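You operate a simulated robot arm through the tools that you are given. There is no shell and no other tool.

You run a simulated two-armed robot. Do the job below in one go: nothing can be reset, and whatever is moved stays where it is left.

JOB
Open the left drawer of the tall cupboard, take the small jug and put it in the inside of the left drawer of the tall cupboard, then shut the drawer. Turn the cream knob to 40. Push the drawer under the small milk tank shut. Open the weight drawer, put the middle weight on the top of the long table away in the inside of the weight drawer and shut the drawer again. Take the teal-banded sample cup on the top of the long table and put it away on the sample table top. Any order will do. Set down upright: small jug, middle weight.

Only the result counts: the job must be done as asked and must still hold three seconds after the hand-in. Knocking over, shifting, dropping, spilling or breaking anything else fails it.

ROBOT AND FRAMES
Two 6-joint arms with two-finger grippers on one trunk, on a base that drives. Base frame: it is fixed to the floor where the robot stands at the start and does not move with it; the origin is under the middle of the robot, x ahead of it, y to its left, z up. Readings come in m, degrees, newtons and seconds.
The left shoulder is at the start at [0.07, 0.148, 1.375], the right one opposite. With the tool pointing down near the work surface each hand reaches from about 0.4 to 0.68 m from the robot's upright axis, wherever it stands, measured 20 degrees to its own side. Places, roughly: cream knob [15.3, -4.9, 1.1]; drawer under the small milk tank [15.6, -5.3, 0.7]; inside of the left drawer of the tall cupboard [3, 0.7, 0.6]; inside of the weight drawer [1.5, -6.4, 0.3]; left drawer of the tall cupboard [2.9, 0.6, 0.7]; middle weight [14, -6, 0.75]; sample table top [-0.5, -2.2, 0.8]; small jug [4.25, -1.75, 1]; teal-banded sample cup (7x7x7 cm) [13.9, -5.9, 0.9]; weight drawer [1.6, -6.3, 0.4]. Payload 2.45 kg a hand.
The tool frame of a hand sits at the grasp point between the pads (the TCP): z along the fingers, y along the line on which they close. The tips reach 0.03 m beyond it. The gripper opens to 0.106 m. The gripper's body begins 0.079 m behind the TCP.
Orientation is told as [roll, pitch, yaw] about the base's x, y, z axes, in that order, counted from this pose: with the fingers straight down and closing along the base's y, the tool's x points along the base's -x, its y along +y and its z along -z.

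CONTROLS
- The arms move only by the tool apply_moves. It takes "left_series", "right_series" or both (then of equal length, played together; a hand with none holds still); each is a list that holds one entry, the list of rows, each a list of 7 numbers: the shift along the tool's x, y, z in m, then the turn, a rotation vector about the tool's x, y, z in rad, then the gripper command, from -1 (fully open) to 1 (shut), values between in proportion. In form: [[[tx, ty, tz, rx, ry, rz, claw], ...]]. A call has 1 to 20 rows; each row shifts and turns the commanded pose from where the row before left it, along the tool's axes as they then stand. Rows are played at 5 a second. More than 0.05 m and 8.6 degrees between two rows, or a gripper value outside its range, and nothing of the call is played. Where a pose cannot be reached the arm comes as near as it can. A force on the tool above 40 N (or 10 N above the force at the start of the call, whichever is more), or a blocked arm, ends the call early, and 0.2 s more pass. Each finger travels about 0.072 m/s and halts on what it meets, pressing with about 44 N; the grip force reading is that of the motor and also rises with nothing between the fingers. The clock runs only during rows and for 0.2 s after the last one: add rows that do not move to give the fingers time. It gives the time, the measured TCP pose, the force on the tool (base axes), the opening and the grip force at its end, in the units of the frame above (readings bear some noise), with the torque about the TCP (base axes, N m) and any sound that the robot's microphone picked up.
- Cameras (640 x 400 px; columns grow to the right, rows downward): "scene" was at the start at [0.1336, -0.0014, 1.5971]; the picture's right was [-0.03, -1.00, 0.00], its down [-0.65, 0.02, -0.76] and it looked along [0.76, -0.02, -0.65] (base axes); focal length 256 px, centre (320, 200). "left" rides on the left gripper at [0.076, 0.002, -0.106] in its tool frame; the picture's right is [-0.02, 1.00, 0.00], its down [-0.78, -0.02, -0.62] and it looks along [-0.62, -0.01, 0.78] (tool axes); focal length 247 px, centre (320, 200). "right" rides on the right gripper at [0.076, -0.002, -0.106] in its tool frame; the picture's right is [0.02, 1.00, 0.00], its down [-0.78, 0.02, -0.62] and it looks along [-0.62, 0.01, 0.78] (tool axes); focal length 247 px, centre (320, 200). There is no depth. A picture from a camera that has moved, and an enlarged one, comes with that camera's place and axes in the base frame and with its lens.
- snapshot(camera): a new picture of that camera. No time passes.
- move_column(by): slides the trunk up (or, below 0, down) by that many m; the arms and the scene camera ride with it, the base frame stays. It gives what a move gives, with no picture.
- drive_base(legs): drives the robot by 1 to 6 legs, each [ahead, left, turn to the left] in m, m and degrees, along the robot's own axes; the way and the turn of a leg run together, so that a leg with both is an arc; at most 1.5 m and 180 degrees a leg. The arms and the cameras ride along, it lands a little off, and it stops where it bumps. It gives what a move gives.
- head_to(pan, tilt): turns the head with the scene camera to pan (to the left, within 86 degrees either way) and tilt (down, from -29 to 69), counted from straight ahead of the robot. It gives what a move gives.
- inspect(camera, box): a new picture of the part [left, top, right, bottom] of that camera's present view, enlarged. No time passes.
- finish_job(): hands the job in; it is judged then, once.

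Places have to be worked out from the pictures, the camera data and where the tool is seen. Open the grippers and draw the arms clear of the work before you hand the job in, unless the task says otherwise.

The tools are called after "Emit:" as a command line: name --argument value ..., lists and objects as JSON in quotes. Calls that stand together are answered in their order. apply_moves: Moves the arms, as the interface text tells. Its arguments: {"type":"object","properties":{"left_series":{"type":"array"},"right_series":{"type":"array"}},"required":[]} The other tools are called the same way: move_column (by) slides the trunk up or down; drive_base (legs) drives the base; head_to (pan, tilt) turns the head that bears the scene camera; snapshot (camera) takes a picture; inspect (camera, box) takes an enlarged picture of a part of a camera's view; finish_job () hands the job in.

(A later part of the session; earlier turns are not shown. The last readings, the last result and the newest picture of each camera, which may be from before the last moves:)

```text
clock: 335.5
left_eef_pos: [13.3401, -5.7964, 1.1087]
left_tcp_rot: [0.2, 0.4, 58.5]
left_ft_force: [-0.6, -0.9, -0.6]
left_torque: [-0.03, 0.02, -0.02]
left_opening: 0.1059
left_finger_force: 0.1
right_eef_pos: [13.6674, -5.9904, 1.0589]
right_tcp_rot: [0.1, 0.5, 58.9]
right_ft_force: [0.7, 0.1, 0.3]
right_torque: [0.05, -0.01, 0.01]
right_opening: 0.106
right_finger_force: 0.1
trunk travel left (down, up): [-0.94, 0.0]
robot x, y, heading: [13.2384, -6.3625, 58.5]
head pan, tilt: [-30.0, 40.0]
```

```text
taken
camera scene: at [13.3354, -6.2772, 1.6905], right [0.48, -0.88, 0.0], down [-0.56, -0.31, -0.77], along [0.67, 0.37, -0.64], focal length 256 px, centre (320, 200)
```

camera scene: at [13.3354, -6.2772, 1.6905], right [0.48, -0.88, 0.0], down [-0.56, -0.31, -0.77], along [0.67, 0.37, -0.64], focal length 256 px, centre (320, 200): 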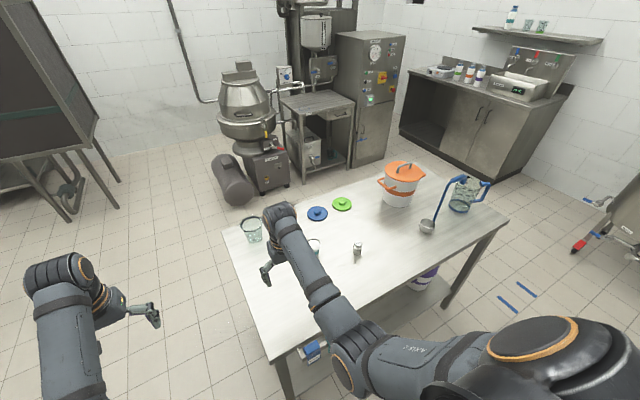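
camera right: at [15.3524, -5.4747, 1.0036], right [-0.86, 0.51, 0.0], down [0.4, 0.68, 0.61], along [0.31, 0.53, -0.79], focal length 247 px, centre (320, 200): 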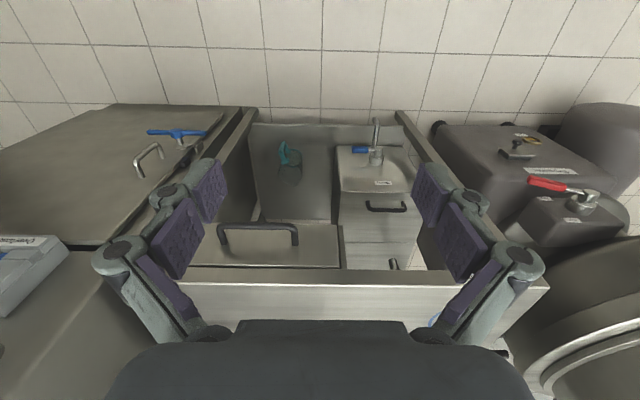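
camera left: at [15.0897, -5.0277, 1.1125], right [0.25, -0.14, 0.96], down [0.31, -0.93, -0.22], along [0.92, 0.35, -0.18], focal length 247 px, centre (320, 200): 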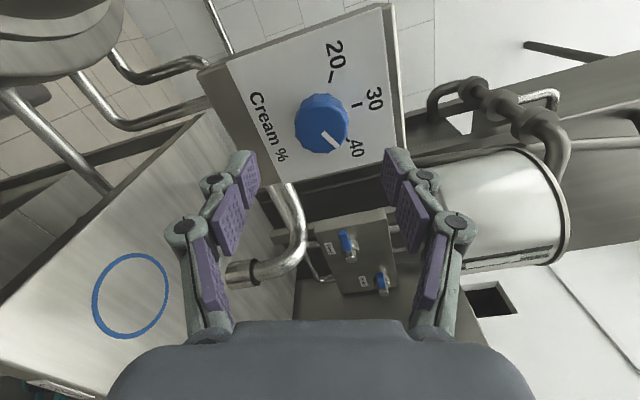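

The weight is at about (13.99,-6.085) on a table top z≈0.855. I strafe right 0.42 m so the right hand faces the weight and the left hand the cup.

Emit:
drive_base --legs '[[0, -0.42, 0]]'

Emit:
head_to --pan 0 --tilt 50

Emit:
snapshot --camera "scene"

Emit:
snapshot --camera "right"

Emit:
snapshot --camera "left"

```text
clock: 338.0
left_eef_pos: [13.6992, -6.0123, 1.1089]
left_tcp_rot: [0.1, 0.4, 58.2]
left_ft_force: [-0.2, 0.4, 0.1]
left_torque: [0.0, -0.02, -0.01]
left_opening: 0.1062
left_finger_force: 0.0
right_eef_pos: [14.0243, -6.2093, 1.0587]
right_tcp_rot: [-0.2, 0.5, 58.3]
right_ft_force: [-0.4, 0.6, 0.3]
right_torque: [-0.04, -0.01, 0.0]
right_opening: 0.1058
right_finger_force: 0.0
trunk travel left (down, up): [-0.94, 0.0]
robot x, y, heading: [13.5919, -6.5799, 58.4]
head pan, tilt: [-30.0, 40.0]
```

```text
clock: 339.0
left_eef_pos: [13.6999, -6.0125, 1.109]
left_tcp_rot: [0.2, 0.4, 58.1]
left_ft_force: [-0.3, 0.2, -0.2]
left_torque: [0.02, 0.01, -0.02]
left_opening: 0.1058
left_finger_force: 0.1
right_eef_pos: [14.0254, -6.2108, 1.0576]
right_tcp_rot: [0.0, 0.5, 58.3]
right_ft_force: [-0.3, 0.1, 0.5]
right_torque: [-0.03, 0.02, -0.03]
right_opening: 0.106
right_finger_force: 0.1
trunk travel left (down, up): [-0.94, 0.0]
robot x, y, heading: [13.5911, -6.579, 58.6]
head pan, tilt: [0.0, 50.0]
```

```text
taken
camera scene: at [13.6573, -6.4698, 1.6763], right [0.85, -0.52, 0.0], down [-0.4, -0.65, -0.64], along [0.34, 0.55, -0.77], focal length 256 px, centre (320, 200)
```

scene: 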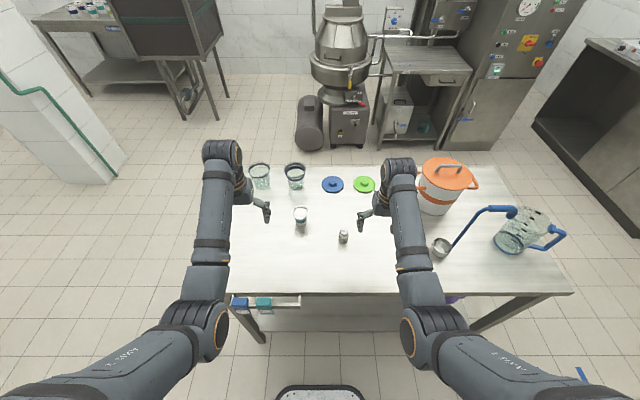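

```text
taken
camera right: at [13.986, -6.2759, 1.1644], right [-0.86, 0.51, 0.0], down [0.4, 0.68, 0.61], along [0.31, 0.53, -0.79], focal length 247 px, centre (320, 200)
```

right: 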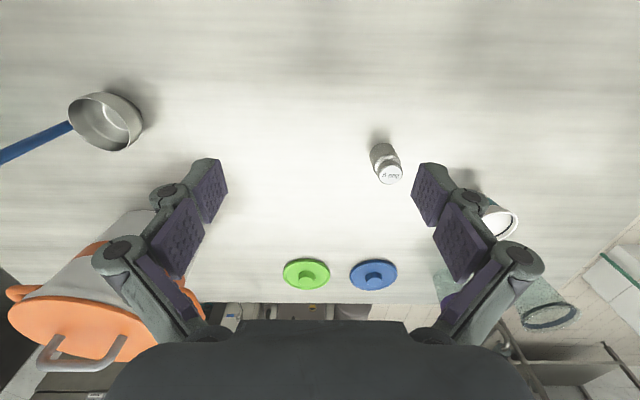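

```text
taken
camera left: at [13.6587, -6.0778, 1.2163], right [-0.84, 0.55, 0.0], down [0.43, 0.66, 0.62], along [0.33, 0.52, -0.79], focal length 247 px, centre (320, 200)
```

left: 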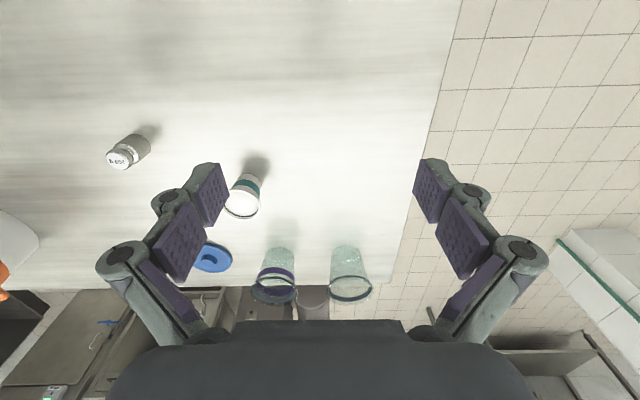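

Both objects are in reach. I zoom on the weight (right camera) and the cup (left camera) for accurate positions.

Emit:
inspect --camera "right" --box '[330, 110, 450, 210]'

Emit:
inspect --camera "left" --box '[180, 130, 320, 240]'

Emit:
inspect --camera "scene" --box '[260, 180, 380, 260]'

```text
4.00 times, centred on (390, 160) of right
camera zoom: at [13.986, -6.2759, 1.1644], right [-0.86, 0.51, 0.0], down [0.4, 0.68, 0.61], along [0.31, 0.53, -0.79], focal length 988 px, centre (40, 360)
```

zoom: 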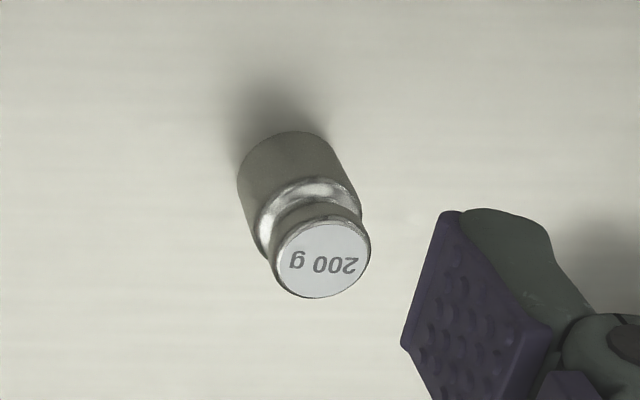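

```text
3.64 times, centred on (250, 185) of left
camera zoom: at [13.6587, -6.0778, 1.2163], right [-0.84, 0.55, 0.0], down [0.43, 0.66, 0.62], along [0.33, 0.52, -0.79], focal length 898 px, centre (574, 254)
```

zoom: 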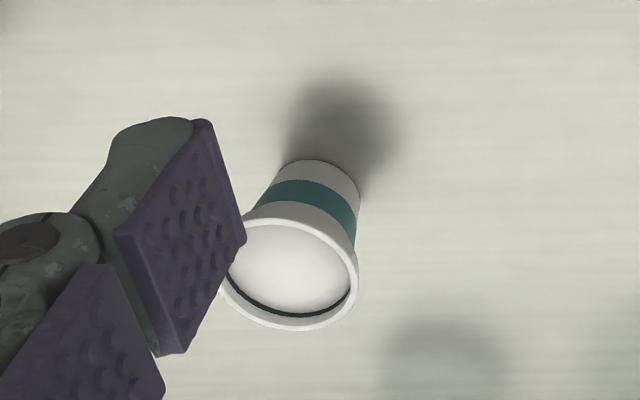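

```text
5.00 times, centred on (320, 220) of scene
camera zoom: at [13.6573, -6.4698, 1.6763], right [0.85, -0.52, 0.0], down [-0.4, -0.65, -0.64], along [0.34, 0.55, -0.77], focal length 1280 px, centre (320, 100)
```

zoom: 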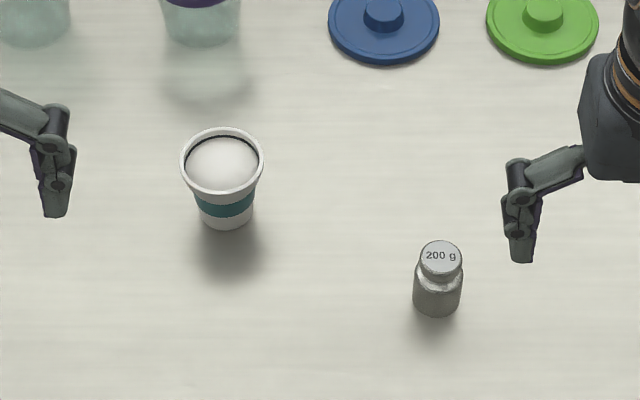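

Weight (200 g) is at (13.993,-6.091), cup at (13.898,-5.937). I move the right hand above the weight.

Emit:
apply_moves --right_series '[[[-0.03, 0.03, 0, 0, 0, 0, -1], [-0.03, 0.03, 0, 0, 0, 0, -1], [-0.025, 0.03, 0, 0, 0, 0, -1], [0, 0, 0.04, 0, 0, 0, -1], [0, 0, 0.03, 0, 0, 0, -1], [0, 0, 0, 0, 0, 0, -1]]]'

Emit:
snapshot --camera "right"

Emit:
inspect --camera "scene" --box '[260, 170, 420, 270]'

```text
clock: 340.4
left_eef_pos: [13.7006, -6.0141, 1.1087]
left_tcp_rot: [0.2, 0.4, 58.2]
left_ft_force: [-0.9, 0.3, 0.2]
left_torque: [0.02, -0.01, -0.04]
left_opening: 0.1059
left_finger_force: 0.1
right_eef_pos: [13.9916, -6.0981, 0.9932]
right_tcp_rot: [0.0, 0.3, 58.3]
right_ft_force: [-0.1, 0.2, -1.0]
right_torque: [0.0, -0.01, -0.02]
right_opening: 0.106
right_finger_force: 0.1
right hand out of reach, approached as far as the arm can: row 5
trunk travel left (down, up): [-0.94, 0.0]
robot x, y, heading: [13.5928, -6.5768, 58.4]
head pan, tilt: [0.0, 50.0]
```

```text
taken
camera right: at [13.9526, -6.1642, 1.0992], right [-0.86, 0.51, 0.0], down [0.4, 0.68, 0.62], along [0.31, 0.53, -0.79], focal length 247 px, centre (320, 200)
```

right: 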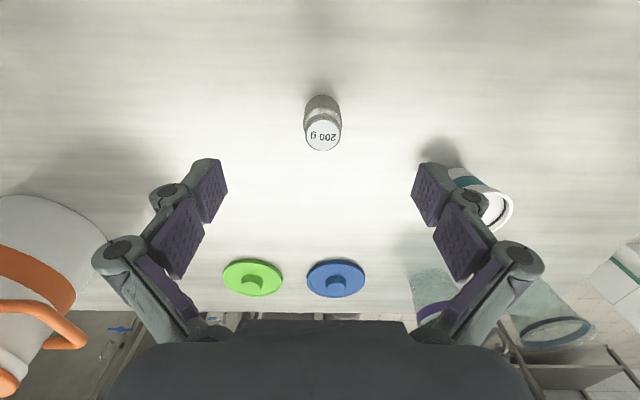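

```text
4.00 times, centred on (340, 220) of scene
camera zoom: at [13.6562, -6.4699, 1.6763], right [0.85, -0.52, 0.0], down [-0.4, -0.65, -0.64], along [0.34, 0.55, -0.77], focal length 1024 px, centre (240, 120)
```

zoom: 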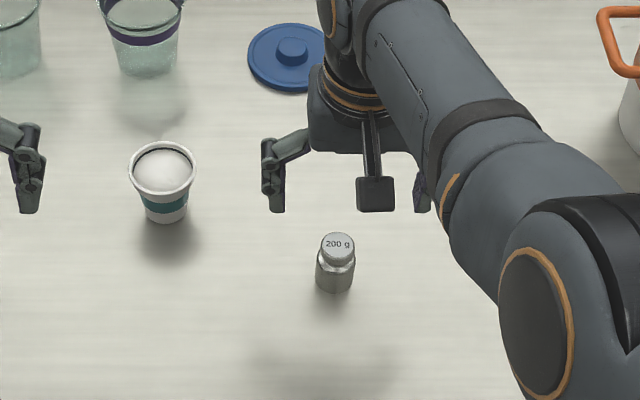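

The weight is centred laterally, ~7 mm further ahead. I adjust, raising the hand slightly to stay in reach, then lower with the column.

Emit:
apply_moves --right_series '[[[-0.004, 0, -0.02, 0, 0, 0, -1], [-0.004, 0, -0.015, 0, 0, 0, -1], [0, 0, 0, 0, 0, 0, -1]]]'

Emit:
move_column --by -0.08

Emit:
snapshot --camera "right"

Emit:
snapshot --camera "scene"

```text
clock: 341.2
left_eef_pos: [13.7005, -6.0151, 1.1087]
left_tcp_rot: [0.2, 0.4, 58.1]
left_ft_force: [-0.1, 0.2, -0.6]
left_torque: [-0.01, 0.02, -0.01]
left_opening: 0.106
left_finger_force: 0.2
right_eef_pos: [13.9969, -6.091, 1.0266]
right_tcp_rot: [0.0, 0.4, 58.3]
right_ft_force: [0.5, 1.5, 0.5]
right_torque: [-0.01, 0.0, 0.01]
right_opening: 0.1059
right_finger_force: 0.0
trunk travel left (down, up): [-0.94, 0.0]
robot x, y, heading: [13.5887, -6.5785, 58.4]
head pan, tilt: [0.0, 50.0]
```

```text
clock: 342.4
left_eef_pos: [13.6998, -6.0131, 1.0291]
left_tcp_rot: [0.1, 0.4, 58.2]
left_ft_force: [-0.2, 0.1, 1.8]
left_torque: [0.01, -0.04, 0.02]
left_opening: 0.1061
left_finger_force: 0.0
right_eef_pos: [13.9977, -6.0916, 0.9462]
right_tcp_rot: [-0.1, 0.5, 58.3]
right_ft_force: [0.3, 0.2, 0.5]
right_torque: [-0.01, -0.04, 0.0]
right_opening: 0.1059
right_finger_force: 0.1
trunk travel left (down, up): [-0.86, 0.08]
robot x, y, heading: [13.594, -6.5749, 58.4]
head pan, tilt: [0.0, 50.0]
```

```text
taken
camera right: at [13.9575, -6.1571, 1.0525], right [-0.86, 0.51, 0.0], down [0.4, 0.68, 0.61], along [0.31, 0.53, -0.79], focal length 247 px, centre (320, 200)
```

right: 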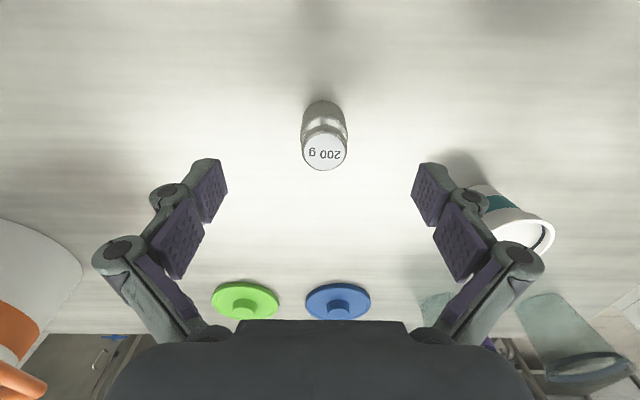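

```text
taken
camera scene: at [13.6569, -6.4696, 1.5963], right [0.85, -0.52, 0.0], down [-0.4, -0.65, -0.64], along [0.34, 0.55, -0.77], focal length 256 px, centre (320, 200)
```

scene: 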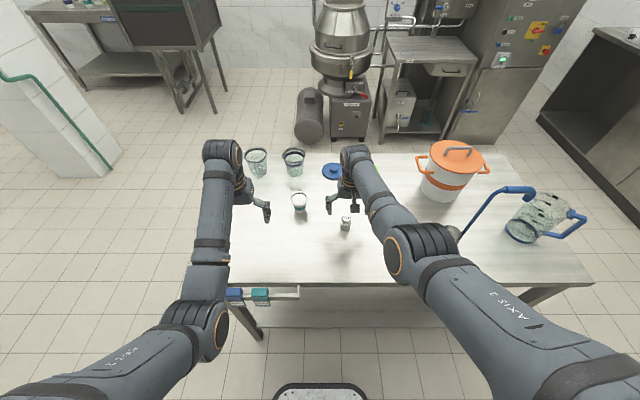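

The weight is exactly centred under the hand. I lower the column 0.053 m and close the right gripper.

Emit:
move_column --by -0.053

Emit:
snapshot --camera "right"

```text
clock: 343.3
left_eef_pos: [13.7004, -6.0137, 0.9767]
left_tcp_rot: [0.2, 0.4, 58.1]
left_ft_force: [0.7, -0.5, -0.1]
left_torque: [0.01, 0.04, -0.01]
left_opening: 0.1062
left_finger_force: 0.1
right_eef_pos: [13.9958, -6.0923, 0.8929]
right_tcp_rot: [0.0, 0.4, 58.4]
right_ft_force: [0.6, 0.2, -0.1]
right_torque: [-0.01, -0.02, -0.01]
right_opening: 0.1059
right_finger_force: 0.1
trunk travel left (down, up): [-0.807, 0.133]
robot x, y, heading: [13.591, -6.5812, 58.3]
head pan, tilt: [0.0, 50.0]
```

```text
taken
camera right: at [13.9574, -6.1573, 0.9996], right [-0.86, 0.51, 0.0], down [0.4, 0.68, 0.61], along [0.31, 0.53, -0.79], focal length 247 px, centre (320, 200)
```

right: 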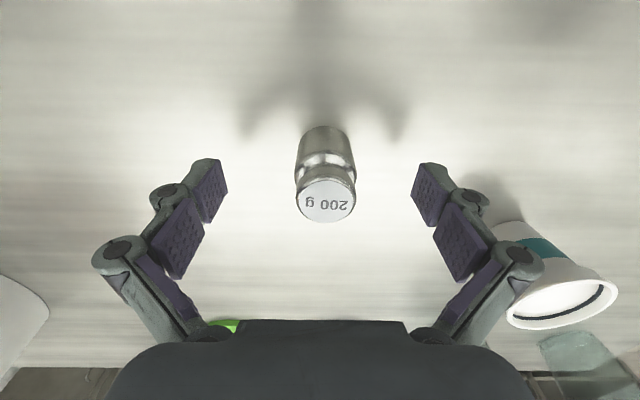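

Centred. I close the right gripper on the weight.

Emit:
apply_moves --right_series '[[[0, 0, 0, 0, 0, 0, 1], [0, 0, 0, 0, 0, 0, 1], [0, 0, 0, 0, 0, 0, 1], [0, 0, 0, 0, 0, 0, 1], [0, 0, 0, 0, 0, 0, 1], [0, 0, 0, 0, 0, 0, 1]]]'

Emit:
snapshot --camera "right"

```text
clock: 344.7
left_eef_pos: [13.7005, -6.0138, 0.9762]
left_tcp_rot: [0.1, 0.4, 58.2]
left_ft_force: [0.1, -0.1, 0.5]
left_torque: [0.0, -0.03, -0.05]
left_opening: 0.106
left_finger_force: 0.0
right_eef_pos: [13.9976, -6.0919, 0.8934]
right_tcp_rot: [0.0, 0.6, 58.3]
right_ft_force: [0.2, 0.6, 0.8]
right_torque: [0.0, 0.0, 0.03]
right_opening: 0.0348
right_finger_force: 44.5
trunk travel left (down, up): [-0.807, 0.133]
robot x, y, heading: [13.5938, -6.5801, 58.2]
head pan, tilt: [0.0, 50.0]
```

```text
taken
camera right: at [13.9574, -6.1571, 0.9996], right [-0.86, 0.51, 0.0], down [0.4, 0.68, 0.61], along [0.31, 0.53, -0.79], focal length 247 px, centre (320, 200)
```

right: 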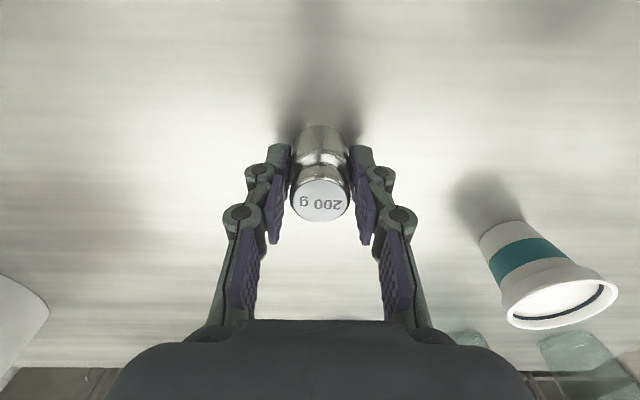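

Weight gripped (0.035 m). I lift with the column and draw the right hand back and to the right.

Emit:
move_column --by 0.1

Emit:
apply_moves --right_series '[[[0.02, 0, -0.02, 0, 0, 0, 1], [0.03, -0.02, -0.02, 0, 0, 0, 1], [0.03, -0.03, -0.02, 0, 0, 0, 1], [0.03, -0.03, 0, 0, 0, 0, 1], [0, -0.02, 0, 0, 0, 0, 1], [0, 0, 0, 0, 0, 0, 1]]]'

Emit:
snapshot --camera "right"

Emit:
snapshot --camera "scene"

```text
clock: 346.0
left_eef_pos: [13.7001, -6.0145, 1.076]
left_tcp_rot: [0.2, 0.4, 58.2]
left_ft_force: [-0.8, -0.3, -0.5]
left_torque: [-0.03, 0.0, 0.01]
left_opening: 0.106
left_finger_force: 0.0
right_eef_pos: [13.9979, -6.0917, 0.9936]
right_tcp_rot: [0.1, 0.4, 58.3]
right_ft_force: [-0.1, -0.2, -2.7]
right_torque: [0.02, -0.02, 0.01]
right_opening: 0.035
right_finger_force: 43.6
trunk travel left (down, up): [-0.907, 0.033]
robot x, y, heading: [13.5932, -6.5805, 58.0]
head pan, tilt: [0.0, 50.0]
```

```text
clock: 347.4
left_eef_pos: [13.6992, -6.013, 1.0757]
left_tcp_rot: [0.2, 0.5, 58.0]
left_ft_force: [0.2, 0.3, 0.1]
left_torque: [0.01, -0.03, -0.02]
left_opening: 0.1061
left_finger_force: 0.1
right_eef_pos: [14.0226, -6.2371, 1.0535]
right_tcp_rot: [0.0, 0.6, 58.3]
right_ft_force: [0.1, -0.8, -1.1]
right_torque: [-0.02, 0.01, 0.04]
right_opening: 0.0347
right_finger_force: 43.8
trunk travel left (down, up): [-0.907, 0.033]
robot x, y, heading: [13.5907, -6.5786, 58.5]
head pan, tilt: [0.0, 50.0]
```

```text
taken
camera right: at [13.9832, -6.3017, 1.1602], right [-0.86, 0.51, 0.0], down [0.4, 0.68, 0.61], along [0.31, 0.53, -0.79], focal length 247 px, centre (320, 200)
```

right: 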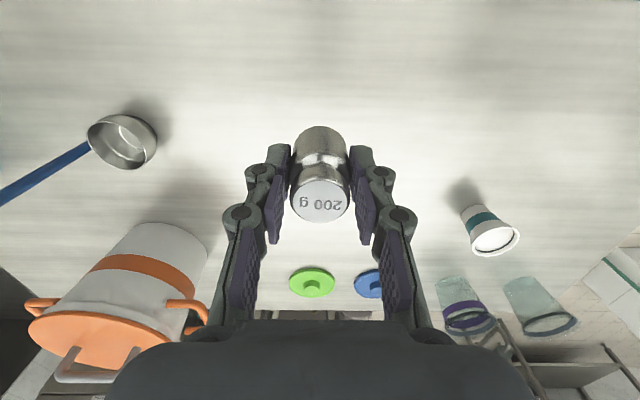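

```text
taken
camera scene: at [13.6572, -6.4684, 1.6432], right [0.85, -0.52, 0.0], down [-0.4, -0.65, -0.64], along [0.34, 0.55, -0.77], focal length 256 px, centre (320, 200)
```

scene: 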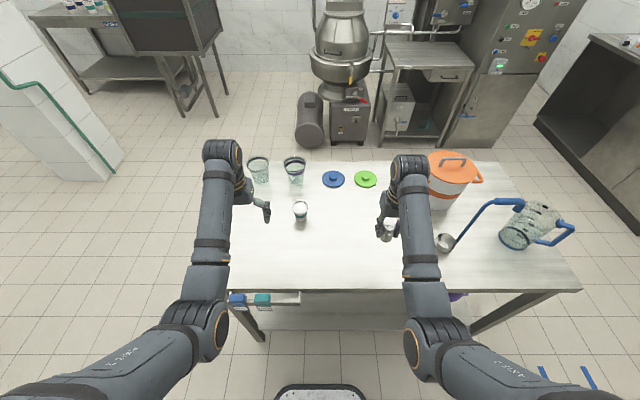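

Weight held safely. The cup is 0.71 m away, so I drive 0.1 m ahead and move the left hand above it.

Emit:
drive_base --legs '[[0.1, 0, 0]]'

Emit:
apply_moves --left_series '[[[-0.018, -0.032, 0, 0, 0, 0, -1], [-0.018, -0.032, 0, 0, 0, 0, -1], [-0.018, -0.032, 0, 0, 0, 0, -1], [-0.016, -0.032, 0, 0, 0, 0, -1], [0, 0, 0, 0, 0, 0, -1]]]'

Emit:
snapshot --camera "left"

Emit:
snapshot --camera "scene"

```text
clock: 348.6
left_eef_pos: [13.7495, -5.9325, 1.0768]
left_tcp_rot: [0.2, 0.2, 58.2]
left_ft_force: [-0.6, -0.5, 0.0]
left_torque: [-0.01, 0.03, -0.01]
left_opening: 0.1059
left_finger_force: 0.0
right_eef_pos: [14.0722, -6.1547, 1.0549]
right_tcp_rot: [0.0, 0.4, 58.5]
right_ft_force: [0.2, -0.5, -1.0]
right_torque: [0.05, -0.05, -0.03]
right_opening: 0.0349
right_finger_force: 44.1
trunk travel left (down, up): [-0.907, 0.033]
robot x, y, heading: [13.6401, -6.4952, 58.7]
head pan, tilt: [0.0, 50.0]
```

```text
clock: 349.8
left_eef_pos: [13.8973, -5.9377, 1.076]
left_tcp_rot: [0.2, 0.4, 58.2]
left_ft_force: [0.2, -0.5, -0.7]
left_torque: [0.01, -0.01, 0.01]
left_opening: 0.106
left_finger_force: 0.0
right_eef_pos: [14.0725, -6.1527, 1.0549]
right_tcp_rot: [0.0, 0.4, 58.3]
right_ft_force: [-0.2, 0.5, -2.2]
right_torque: [0.01, -0.02, 0.01]
right_opening: 0.0346
right_finger_force: 44.0
trunk travel left (down, up): [-0.907, 0.033]
robot x, y, heading: [13.6428, -6.4936, 58.5]
head pan, tilt: [0.0, 50.0]
```

```text
taken
camera left: at [13.8551, -6.0032, 1.1825], right [-0.84, 0.54, 0.0], down [0.43, 0.66, 0.62], along [0.33, 0.52, -0.79], focal length 247 px, centre (320, 200)
```

left: 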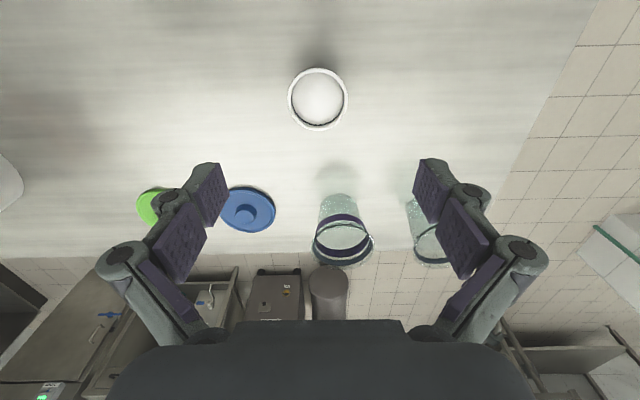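

```text
taken
camera scene: at [13.7075, -6.3867, 1.6434], right [0.85, -0.52, 0.0], down [-0.4, -0.65, -0.64], along [0.34, 0.55, -0.77], focal length 256 px, centre (320, 200)
```

scene: 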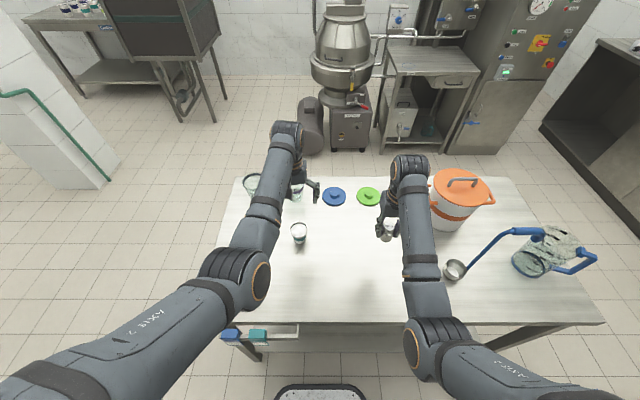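

The cup is centred under the left hand. I lower the column 0.1 m (right hand's weight stays above the table), then the left arm further.

Emit:
move_column --by -0.1

Emit:
snapshot --camera "left"

Emit:
snapshot --camera "scene"

```text
clock: 351.1
left_eef_pos: [13.8962, -5.9391, 0.9758]
left_tcp_rot: [0.3, 0.4, 58.1]
left_ft_force: [-0.4, -0.6, -0.1]
left_torque: [0.01, 0.0, 0.0]
left_opening: 0.1061
left_finger_force: 0.1
right_eef_pos: [14.0733, -6.1525, 0.9536]
right_tcp_rot: [0.0, 0.5, 58.4]
right_ft_force: [0.1, 0.1, -2.0]
right_torque: [0.01, 0.02, -0.03]
right_opening: 0.0345
right_finger_force: 44.0
trunk travel left (down, up): [-0.807, 0.133]
robot x, y, heading: [13.6428, -6.4964, 58.5]
head pan, tilt: [0.0, 50.0]
```

```text
taken
camera left: at [13.8551, -6.0025, 1.0821], right [-0.84, 0.54, 0.0], down [0.43, 0.66, 0.62], along [0.33, 0.52, -0.79], focal length 247 px, centre (320, 200)
```

left: 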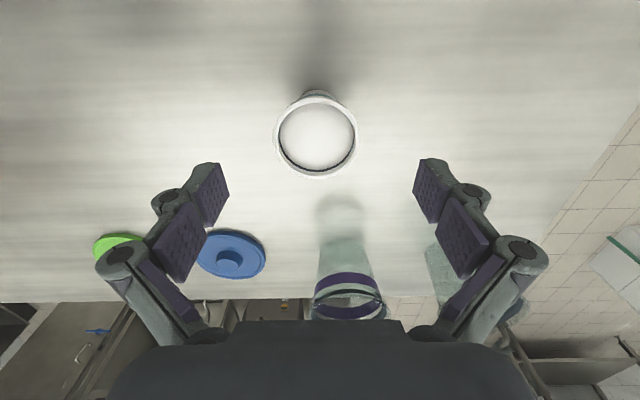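

```text
taken
camera scene: at [13.7082, -6.3859, 1.5433], right [0.85, -0.52, 0.0], down [-0.4, -0.65, -0.64], along [0.34, 0.55, -0.77], focal length 256 px, centre (320, 200)
```

scene: 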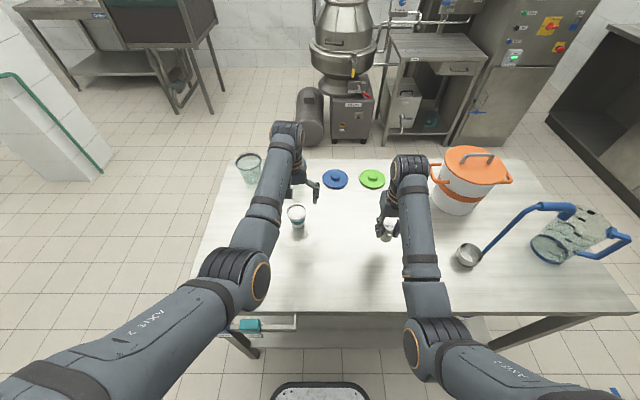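

Cup still centred (≈3 mm off). I correct and lower the left hand to z≈0.912.

Emit:
apply_moves --left_series '[[[0.003, -0.003, 0.02, 0, 0, 0, -1], [0, 0, 0.02, 0, 0, 0, -1], [0, 0, 0.014, 0, 0, 0, -1], [0, 0, 0.01, 0, 0, 0, -1], [0, 0, 0, 0, 0, 0, -1]]]'

Emit:
snapshot --camera "left"

Emit:
inspect --camera "scene" --box '[250, 160, 350, 250]'

```text
clock: 352.3
left_eef_pos: [13.8978, -5.9432, 0.9114]
left_tcp_rot: [0.2, 0.4, 58.1]
left_ft_force: [0.2, -0.2, -0.7]
left_torque: [-0.02, -0.01, 0.0]
left_opening: 0.106
left_finger_force: 0.1
right_eef_pos: [14.0731, -6.1518, 0.9535]
right_tcp_rot: [0.1, 0.6, 58.4]
right_ft_force: [0.3, 0.1, -2.1]
right_torque: [-0.01, 0.02, 0.02]
right_opening: 0.0349
right_finger_force: 44.2
trunk travel left (down, up): [-0.807, 0.133]
robot x, y, heading: [13.6412, -6.4933, 58.4]
head pan, tilt: [0.0, 50.0]
```

```text
taken
camera left: at [13.8562, -6.0071, 1.0181], right [-0.84, 0.55, 0.0], down [0.43, 0.66, 0.62], along [0.33, 0.52, -0.79], focal length 247 px, centre (320, 200)
```

left: 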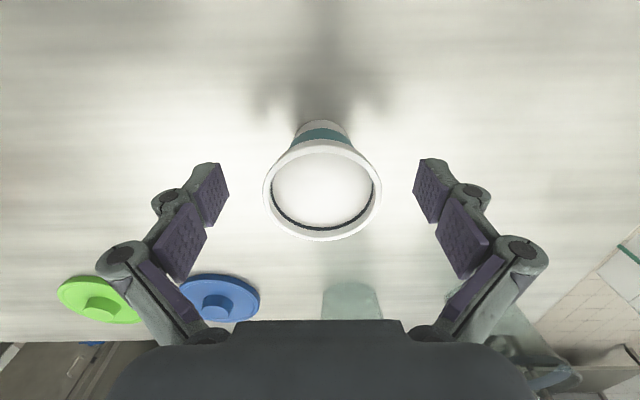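

```text
4.44 times, centred on (300, 205) of scene
camera zoom: at [13.7084, -6.3859, 1.5432], right [0.85, -0.52, 0.0], down [-0.4, -0.65, -0.64], along [0.34, 0.55, -0.77], focal length 1138 px, centre (409, 178)
```

zoom: 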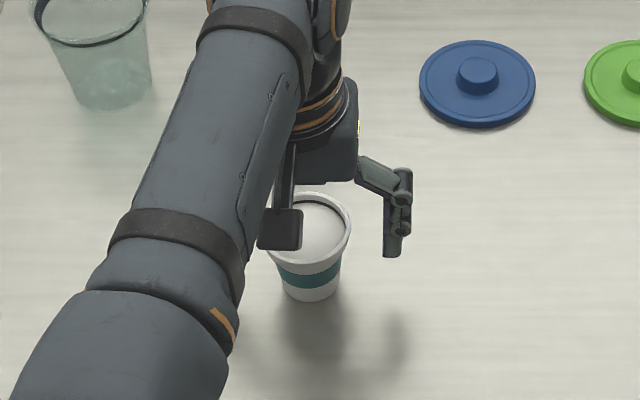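

The rim is right at the TCP, centred. I close the left gripper on the cup.

Emit:
apply_moves --left_series '[[[0, 0, 0, 0, 0, 0, 0], [0, 0, 0, 0, 0, 0, 1], [0, 0, 0, 0, 0, 0, 1], [0, 0, 0, 0, 0, 0, 1], [0, 0, 0, 0, 0, 0, 1]]]'

Emit:
snapshot --camera "left"

```text
clock: 353.5
left_eef_pos: [13.8989, -5.9435, 0.9113]
left_tcp_rot: [0.2, 0.5, 58.2]
left_ft_force: [0.1, -0.4, 0.9]
left_torque: [0.03, 0.0, 0.0]
left_opening: 0.0616
left_finger_force: 43.8
right_eef_pos: [14.073, -6.1524, 0.9548]
right_tcp_rot: [0.0, 0.6, 58.4]
right_ft_force: [-0.2, -0.6, -2.2]
right_torque: [-0.01, -0.05, 0.04]
right_opening: 0.0347
right_finger_force: 43.8
trunk travel left (down, up): [-0.807, 0.133]
robot x, y, heading: [13.6433, -6.4922, 58.3]
head pan, tilt: [0.0, 50.0]
```

```text
taken
camera left: at [13.8562, -6.0071, 1.018], right [-0.84, 0.55, 0.0], down [0.43, 0.66, 0.62], along [0.33, 0.52, -0.79], focal length 247 px, centre (320, 200)
```

left: 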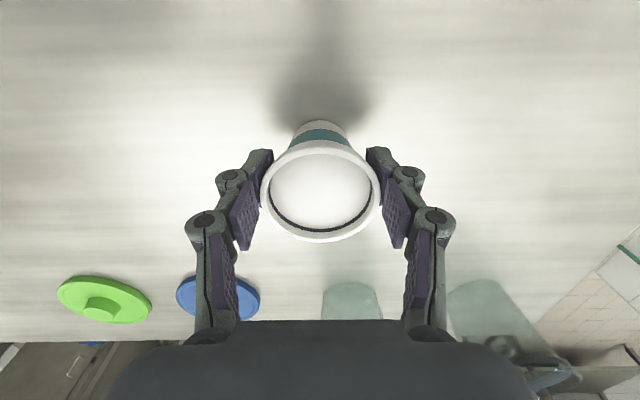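

Cup gripped at its rim (0.062 m). I lift both hands with the column, gently.

Emit:
move_column --by 0.05

Emit:
snapshot --camera "left"

Emit:
move_column --by 0.083

Emit:
snapshot --camera "scene"

```text
clock: 354.4
left_eef_pos: [13.898, -5.9426, 0.96]
left_tcp_rot: [0.2, 0.5, 58.1]
left_ft_force: [-0.2, 0.8, -0.9]
left_torque: [-0.01, 0.01, 0.01]
left_opening: 0.0613
left_finger_force: 44.1
right_eef_pos: [14.0743, -6.1517, 1.0047]
right_tcp_rot: [0.0, 0.6, 58.4]
right_ft_force: [0.8, 0.0, -2.3]
right_torque: [-0.02, 0.01, -0.01]
right_opening: 0.0347
right_finger_force: 44.2
trunk travel left (down, up): [-0.857, 0.083]
robot x, y, heading: [13.6438, -6.4944, 58.5]
head pan, tilt: [0.0, 50.0]
```

```text
taken
camera left: at [13.8565, -6.0067, 1.0679], right [-0.84, 0.55, 0.0], down [0.43, 0.66, 0.61], along [0.33, 0.52, -0.79], focal length 247 px, centre (320, 200)
```

left: 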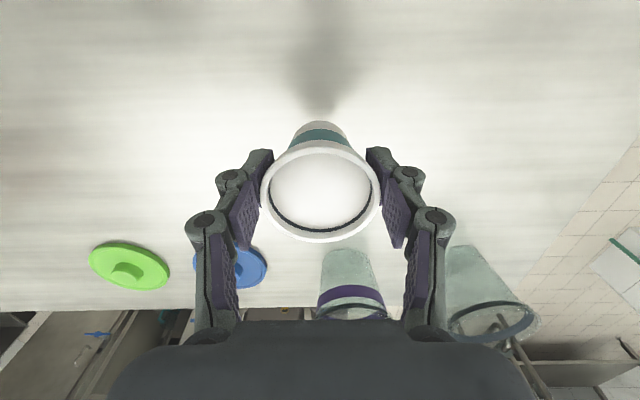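

```text
clock: 355.6
left_eef_pos: [13.897, -5.9427, 1.0437]
left_tcp_rot: [0.3, 0.6, 58.2]
left_ft_force: [0.6, 0.1, -0.3]
left_torque: [-0.02, -0.01, -0.04]
left_opening: 0.0617
left_finger_force: 44.0
right_eef_pos: [14.0733, -6.1524, 1.0873]
right_tcp_rot: [0.0, 0.6, 58.4]
right_ft_force: [0.1, 0.4, -1.8]
right_torque: [0.0, 0.03, 0.02]
right_opening: 0.0348
right_finger_force: 44.7
trunk travel left (down, up): [-0.94, 0.0]
robot x, y, heading: [13.6451, -6.4961, 58.5]
head pan, tilt: [0.0, 50.0]
```

```text
taken
camera scene: at [13.7086, -6.3855, 1.6762], right [0.85, -0.52, 0.0], down [-0.4, -0.65, -0.64], along [0.34, 0.55, -0.77], focal length 256 px, centre (320, 200)
```

scene: 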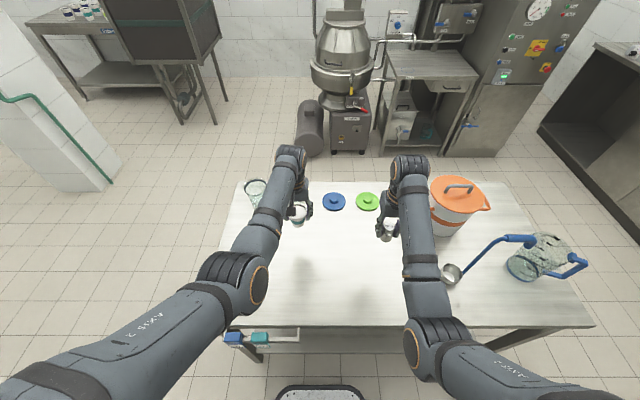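

Cup and weight are both up. I back away from the table and bring the hands into a compact carrying pose.

Emit:
drive_base --legs '[[-0.3, 0, 0]]'

Emit:
apply_moves --left_series '[[[0.02, 0.03, -0.01, 0, 0, 0, 1], [0.02, 0.03, -0.01, 0, 0, 0, 1], [0.025, 0.03, -0.01, 0, 0, 0, 1], [0.025, 0.03, 0, 0, 0, 0, 1], [0, 0, 0, 0, 0, 0, 1]]]' --right_series '[[[0.015, 0, 0, 0, 0, 0, 1], [0.015, -0.01, 0, 0, 0, 0, 1], [0, -0.01, 0, 0, 0, 0, 1], [0, 0, 0, 0, 0, 0, 1], [0, 0, 0, 0, 0, 0, 1]]]'

Emit:
snapshot --camera "scene"

```text
clock: 357.7
left_eef_pos: [13.7395, -6.1983, 1.0426]
left_tcp_rot: [0.1, 0.6, 58.4]
left_ft_force: [0.1, 0.4, -1.0]
left_torque: [-0.02, 0.03, 0.0]
left_opening: 0.0615
left_finger_force: 43.7
right_eef_pos: [13.9156, -6.4079, 1.0855]
right_tcp_rot: [0.1, 0.7, 58.6]
right_ft_force: [-0.6, 0.2, -2.0]
right_torque: [-0.02, 0.06, 0.01]
right_opening: 0.0346
right_finger_force: 43.9
trunk travel left (down, up): [-0.94, 0.0]
robot x, y, heading: [13.4861, -6.7546, 58.6]
head pan, tilt: [0.0, 50.0]
```

```text
clock: 358.9
left_eef_pos: [13.588, -6.2129, 1.0761]
left_tcp_rot: [0.2, 0.5, 58.3]
left_ft_force: [0.0, 0.0, -1.2]
left_torque: [0.01, 0.0, 0.0]
left_opening: 0.0617
left_finger_force: 44.1
right_eef_pos: [13.9164, -6.4435, 1.0821]
right_tcp_rot: [0.0, 0.5, 58.5]
right_ft_force: [0.5, 0.6, -1.6]
right_torque: [0.01, 0.04, 0.03]
right_opening: 0.0347
right_finger_force: 44.1
right hand out of reach, approached as far as the arm can: row 2
trunk travel left (down, up): [-0.94, 0.0]
robot x, y, heading: [13.4826, -6.7509, 58.5]
head pan, tilt: [0.0, 50.0]
```

```text
taken
camera scene: at [13.5501, -6.6439, 1.6762], right [0.85, -0.52, 0.0], down [-0.4, -0.65, -0.64], along [0.33, 0.55, -0.77], focal length 256 px, centre (320, 200)
```

scene: 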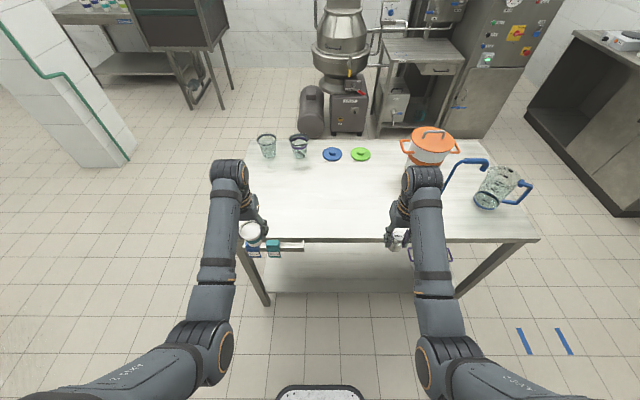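

Compact pose reached, cup level. I strafe left away from the table, move up to v'≈1.9, and turn left to face back along the room.

Emit:
drive_base --legs '[[0, 1.4, 0], [0.6, 0, 0], [0, 0, 89.9]]'

Emit:
head_to --pan 0 --tilt 20

Emit:
snapshot --camera "scene"

Emit:
snapshot --camera "left"

```text
clock: 372.4
left_eef_pos: [12.0991, -5.3919, 1.0757]
left_tcp_rot: [0.3, 0.4, 145.3]
left_ft_force: [-0.1, 0.2, -1.5]
left_torque: [0.03, 0.0, -0.02]
left_opening: 0.0612
left_finger_force: 43.7
right_eef_pos: [12.3473, -5.0768, 1.0819]
right_tcp_rot: [0.0, 0.4, 145.4]
right_ft_force: [0.1, 0.6, -1.9]
right_torque: [0.05, 0.04, 0.01]
right_opening: 0.0347
right_finger_force: 44.4
trunk travel left (down, up): [-0.94, 0.0]
robot x, y, heading: [12.6331, -5.5231, 145.8]
head pan, tilt: [0.0, 50.0]
```

```text
clock: 373.4
left_eef_pos: [12.098, -5.3914, 1.0757]
left_tcp_rot: [0.2, 0.4, 145.2]
left_ft_force: [-0.3, 0.4, -1.3]
left_torque: [-0.02, 0.0, 0.01]
left_opening: 0.0612
left_finger_force: 43.7
right_eef_pos: [12.3473, -5.0768, 1.0826]
right_tcp_rot: [0.0, 0.5, 145.4]
right_ft_force: [0.3, 0.0, -2.1]
right_torque: [-0.02, 0.01, -0.01]
right_opening: 0.0346
right_finger_force: 44.3
trunk travel left (down, up): [-0.94, 0.0]
robot x, y, heading: [12.6304, -5.5232, 145.7]
head pan, tilt: [0.0, 20.0]
```

```text
taken
camera scene: at [12.5126, -5.4423, 1.7217], right [0.57, 0.82, 0.0], down [0.28, -0.19, -0.94], along [-0.77, 0.53, -0.34], focal length 256 px, centre (320, 200)
```

scene: 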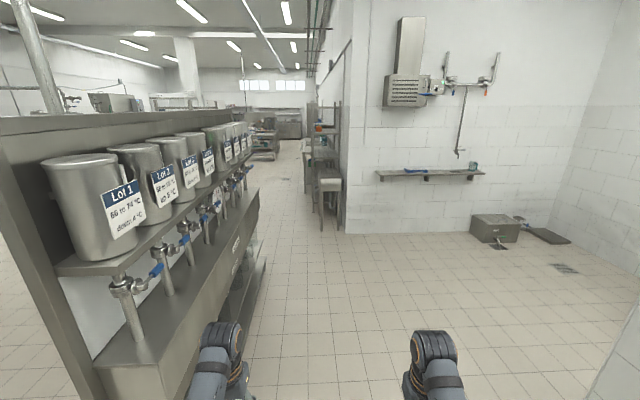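

```text
taken
camera left: at [12.1586, -5.4356, 1.1832], right [-0.59, -0.81, 0.0], down [-0.64, 0.46, 0.62], along [-0.5, 0.36, -0.79], focal length 247 px, centre (320, 200)
```

left: 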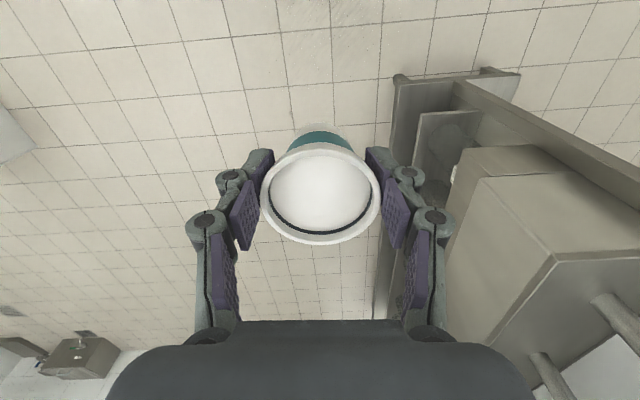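

The tap machine is close on my left. I correct heading, shift right, and drive back along the aisle the way I came.

Emit:
drive_base --legs '[[0, 0, 2.7], [0.3, -0.3, 0], [1.3, 0, 0], [0.9, 0, 0]]'

Emit:
snapshot --camera "scene"

```text
clock: 386.9
left_eef_pos: [10.1043, -3.893, 1.0759]
left_tcp_rot: [0.2, 0.4, 149.7]
left_ft_force: [0.0, 0.0, 0.4]
left_torque: [-0.03, -0.02, 0.02]
left_opening: 0.0607
left_finger_force: 44.0
right_eef_pos: [10.3275, -3.5594, 1.0828]
right_tcp_rot: [0.0, 0.4, 149.9]
right_ft_force: [-0.6, 0.1, -2.6]
right_torque: [0.02, -0.02, 0.01]
right_opening: 0.0346
right_finger_force: 43.9
trunk travel left (down, up): [-0.94, 0.0]
robot x, y, heading: [10.6501, -3.9836, 149.8]
head pan, tilt: [0.0, 20.0]
```

```text
taken
camera scene: at [10.5222, -3.9113, 1.7219], right [0.5, 0.87, 0.0], down [0.3, -0.17, -0.94], along [-0.81, 0.47, -0.34], focal length 256 px, centre (320, 200)
```

scene: 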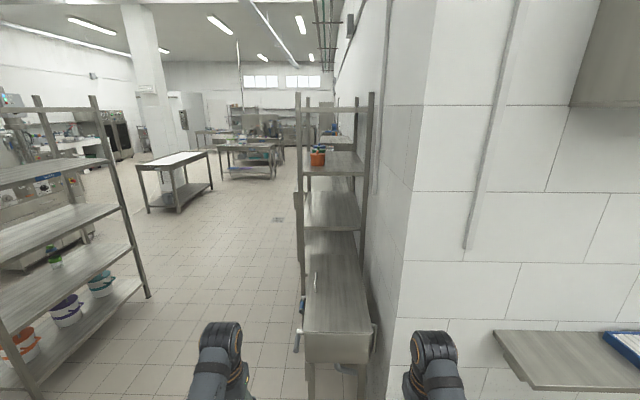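

I pass between the sink unit (right) and the machine end (left), then continue down the corridor.

Emit:
drive_base --legs '[[0.25, 0.33, -1.4], [0.5, 0.27, 0], [1.0, 0.2, 0], [1.3, 0.1, 0]]'

Emit:
snapshot --camera "scene"

Emit:
snapshot --camera "left"

```text
clock: 403.2
left_eef_pos: [7.0441, -3.0591, 1.0764]
left_tcp_rot: [0.2, 0.4, 148.3]
left_ft_force: [1.0, -0.1, -1.7]
left_torque: [-0.01, -0.01, -0.02]
left_opening: 0.0606
left_finger_force: 44.3
right_eef_pos: [7.275, -2.7313, 1.0831]
right_tcp_rot: [0.1, 0.4, 148.4]
right_ft_force: [-0.3, -0.4, -1.6]
right_torque: [0.01, -0.01, 0.01]
right_opening: 0.0347
right_finger_force: 44.1
trunk travel left (down, up): [-0.94, 0.0]
robot x, y, heading: [7.5801, -3.164, 148.9]
head pan, tilt: [0.0, 20.0]
```

```text
taken
camera scene: at [7.4607, -3.0889, 1.7219], right [0.52, 0.85, 0.0], down [0.29, -0.18, -0.94], along [-0.8, 0.49, -0.34], focal length 256 px, centre (320, 200)
```

scene: 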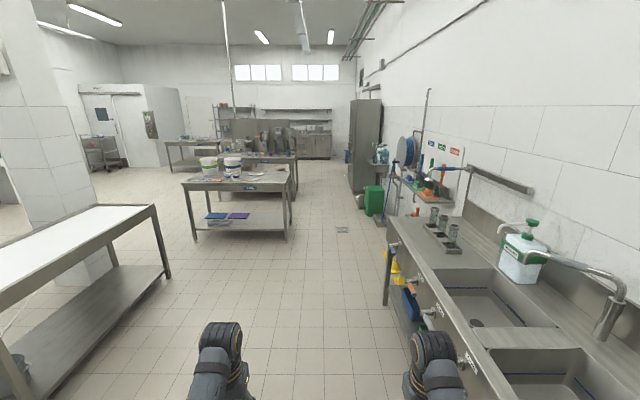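

```text
taken
camera left: at [7.1065, -3.101, 1.1834], right [-0.54, -0.84, 0.0], down [-0.66, 0.43, 0.62], along [-0.52, 0.33, -0.79], focal length 247 px, centre (320, 200)
```

left: 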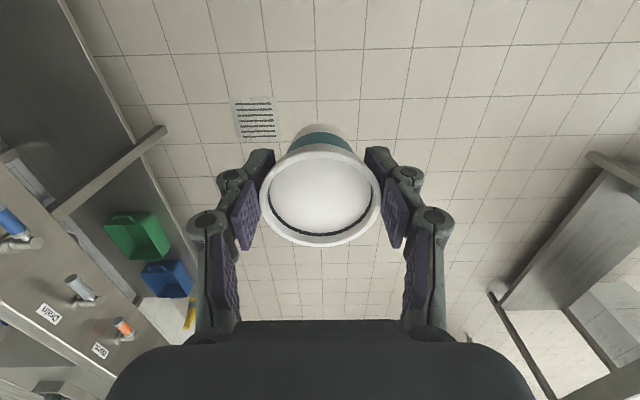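

Cup and weight ride steadily. I continue down the corridor along v'≈1.25.

Emit:
drive_base --legs '[[0, 0.0, -0.4], [1.5, 0, 0], [1.3, 0, 0]]'

Emit:
snapshot --camera "scene"

```text
clock: 417.1
left_eef_pos: [4.6268, -1.6827, 1.0766]
left_tcp_rot: [0.2, 0.4, 151.2]
left_ft_force: [-0.3, -0.6, -0.9]
left_torque: [-0.02, -0.01, 0.01]
left_opening: 0.0608
left_finger_force: 43.8
right_eef_pos: [4.8416, -1.3439, 1.0826]
right_tcp_rot: [-0.1, 0.4, 151.4]
right_ft_force: [0.3, -0.7, -1.5]
right_torque: [0.02, 0.02, 0.01]
right_opening: 0.0346
right_finger_force: 44.4
trunk travel left (down, up): [-0.94, 0.0]
robot x, y, heading: [5.1729, -1.7588, 151.7]
head pan, tilt: [0.0, 20.0]
```

```text
taken
camera scene: at [5.0449, -1.6903, 1.7219], right [0.48, 0.88, 0.0], down [0.3, -0.16, -0.94], along [-0.83, 0.45, -0.34], focal length 256 px, centre (320, 200)
```

scene: 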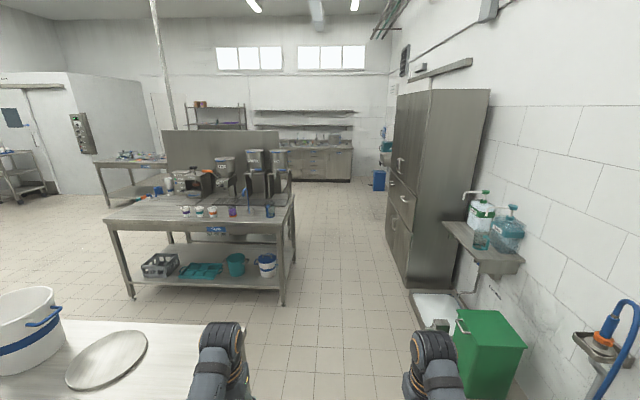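

Heading drifted to 151.5°. I correct it and continue past the cupboard.

Emit:
drive_base --legs '[[0, 0, -3.1], [1.5, 0, 0], [1.2, 0.0, 0]]'

Emit:
snapshot --camera "scene"

```text
clock: 430.6
left_eef_pos: [2.3131, -0.2898, 1.076]
left_tcp_rot: [0.1, 0.4, 149.3]
left_ft_force: [0.9, 0.3, -0.7]
left_torque: [0.04, 0.0, 0.0]
left_opening: 0.0607
left_finger_force: 43.8
right_eef_pos: [2.5399, 0.042, 1.082]
right_tcp_rot: [0.1, 0.3, 149.6]
right_ft_force: [1.0, 0.0, -1.5]
right_torque: [0.0, 0.01, 0.02]
right_opening: 0.0348
right_finger_force: 44.3
trunk travel left (down, up): [-0.94, 0.0]
robot x, y, heading: [2.8549, -0.3791, 149.7]
head pan, tilt: [0.0, 20.0]
```

```text
taken
camera scene: at [2.7309, -0.3115, 1.7219], right [0.51, 0.86, 0.0], down [0.29, -0.17, -0.94], along [-0.81, 0.47, -0.34], focal length 256 px, centre (320, 200)
```

scene: 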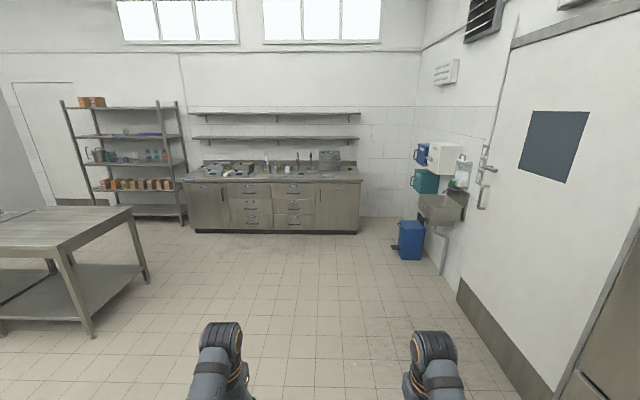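

Past the benches. I move ahead to open floor, then look left toward the sample tables.

Emit:
drive_base --legs '[[1.0, 0, -1.3]]'

Emit:
head_to --pan 60 --tilt 25

Emit:
snapshot --camera "scene"

```text
clock: 435.8
left_eef_pos: [1.452, 0.2136, 1.0761]
left_tcp_rot: [0.2, 0.5, 149.4]
left_ft_force: [0.7, 0.3, -0.3]
left_torque: [0.01, 0.04, 0.01]
left_opening: 0.0607
left_finger_force: 43.6
right_eef_pos: [1.6769, 0.5463, 1.0826]
right_tcp_rot: [0.1, 0.4, 149.6]
right_ft_force: [-0.5, 0.1, -2.5]
right_torque: [0.0, 0.03, 0.0]
right_opening: 0.0344
right_finger_force: 44.5
trunk travel left (down, up): [-0.94, 0.0]
robot x, y, heading: [1.9911, 0.1182, 149.6]
head pan, tilt: [0.0, 20.0]
```

```text
clock: 437.1
left_eef_pos: [1.4515, 0.2146, 1.0758]
left_tcp_rot: [0.1, 0.5, 149.4]
left_ft_force: [-0.7, -0.1, -0.9]
left_torque: [0.0, -0.01, 0.01]
left_opening: 0.0605
left_finger_force: 44.1
right_eef_pos: [1.6777, 0.5464, 1.0827]
right_tcp_rot: [0.0, 0.6, 149.6]
right_ft_force: [-0.5, -0.8, -1.9]
right_torque: [0.01, 0.0, 0.02]
right_opening: 0.0348
right_finger_force: 43.7
trunk travel left (down, up): [-0.94, 0.0]
robot x, y, heading: [1.9952, 0.1199, 149.7]
head pan, tilt: [60.0, 25.0]
```

```text
taken
camera scene: at [1.8688, 0.1007, 1.7137], right [-0.49, 0.87, 0.0], down [0.37, 0.21, -0.91], along [-0.79, -0.45, -0.42], focal length 256 px, centre (320, 200)
```

scene: 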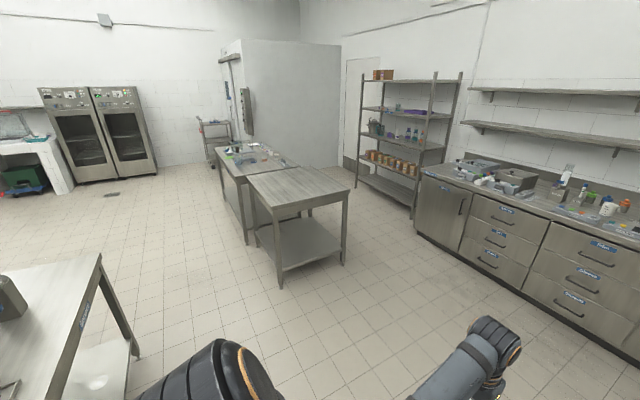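

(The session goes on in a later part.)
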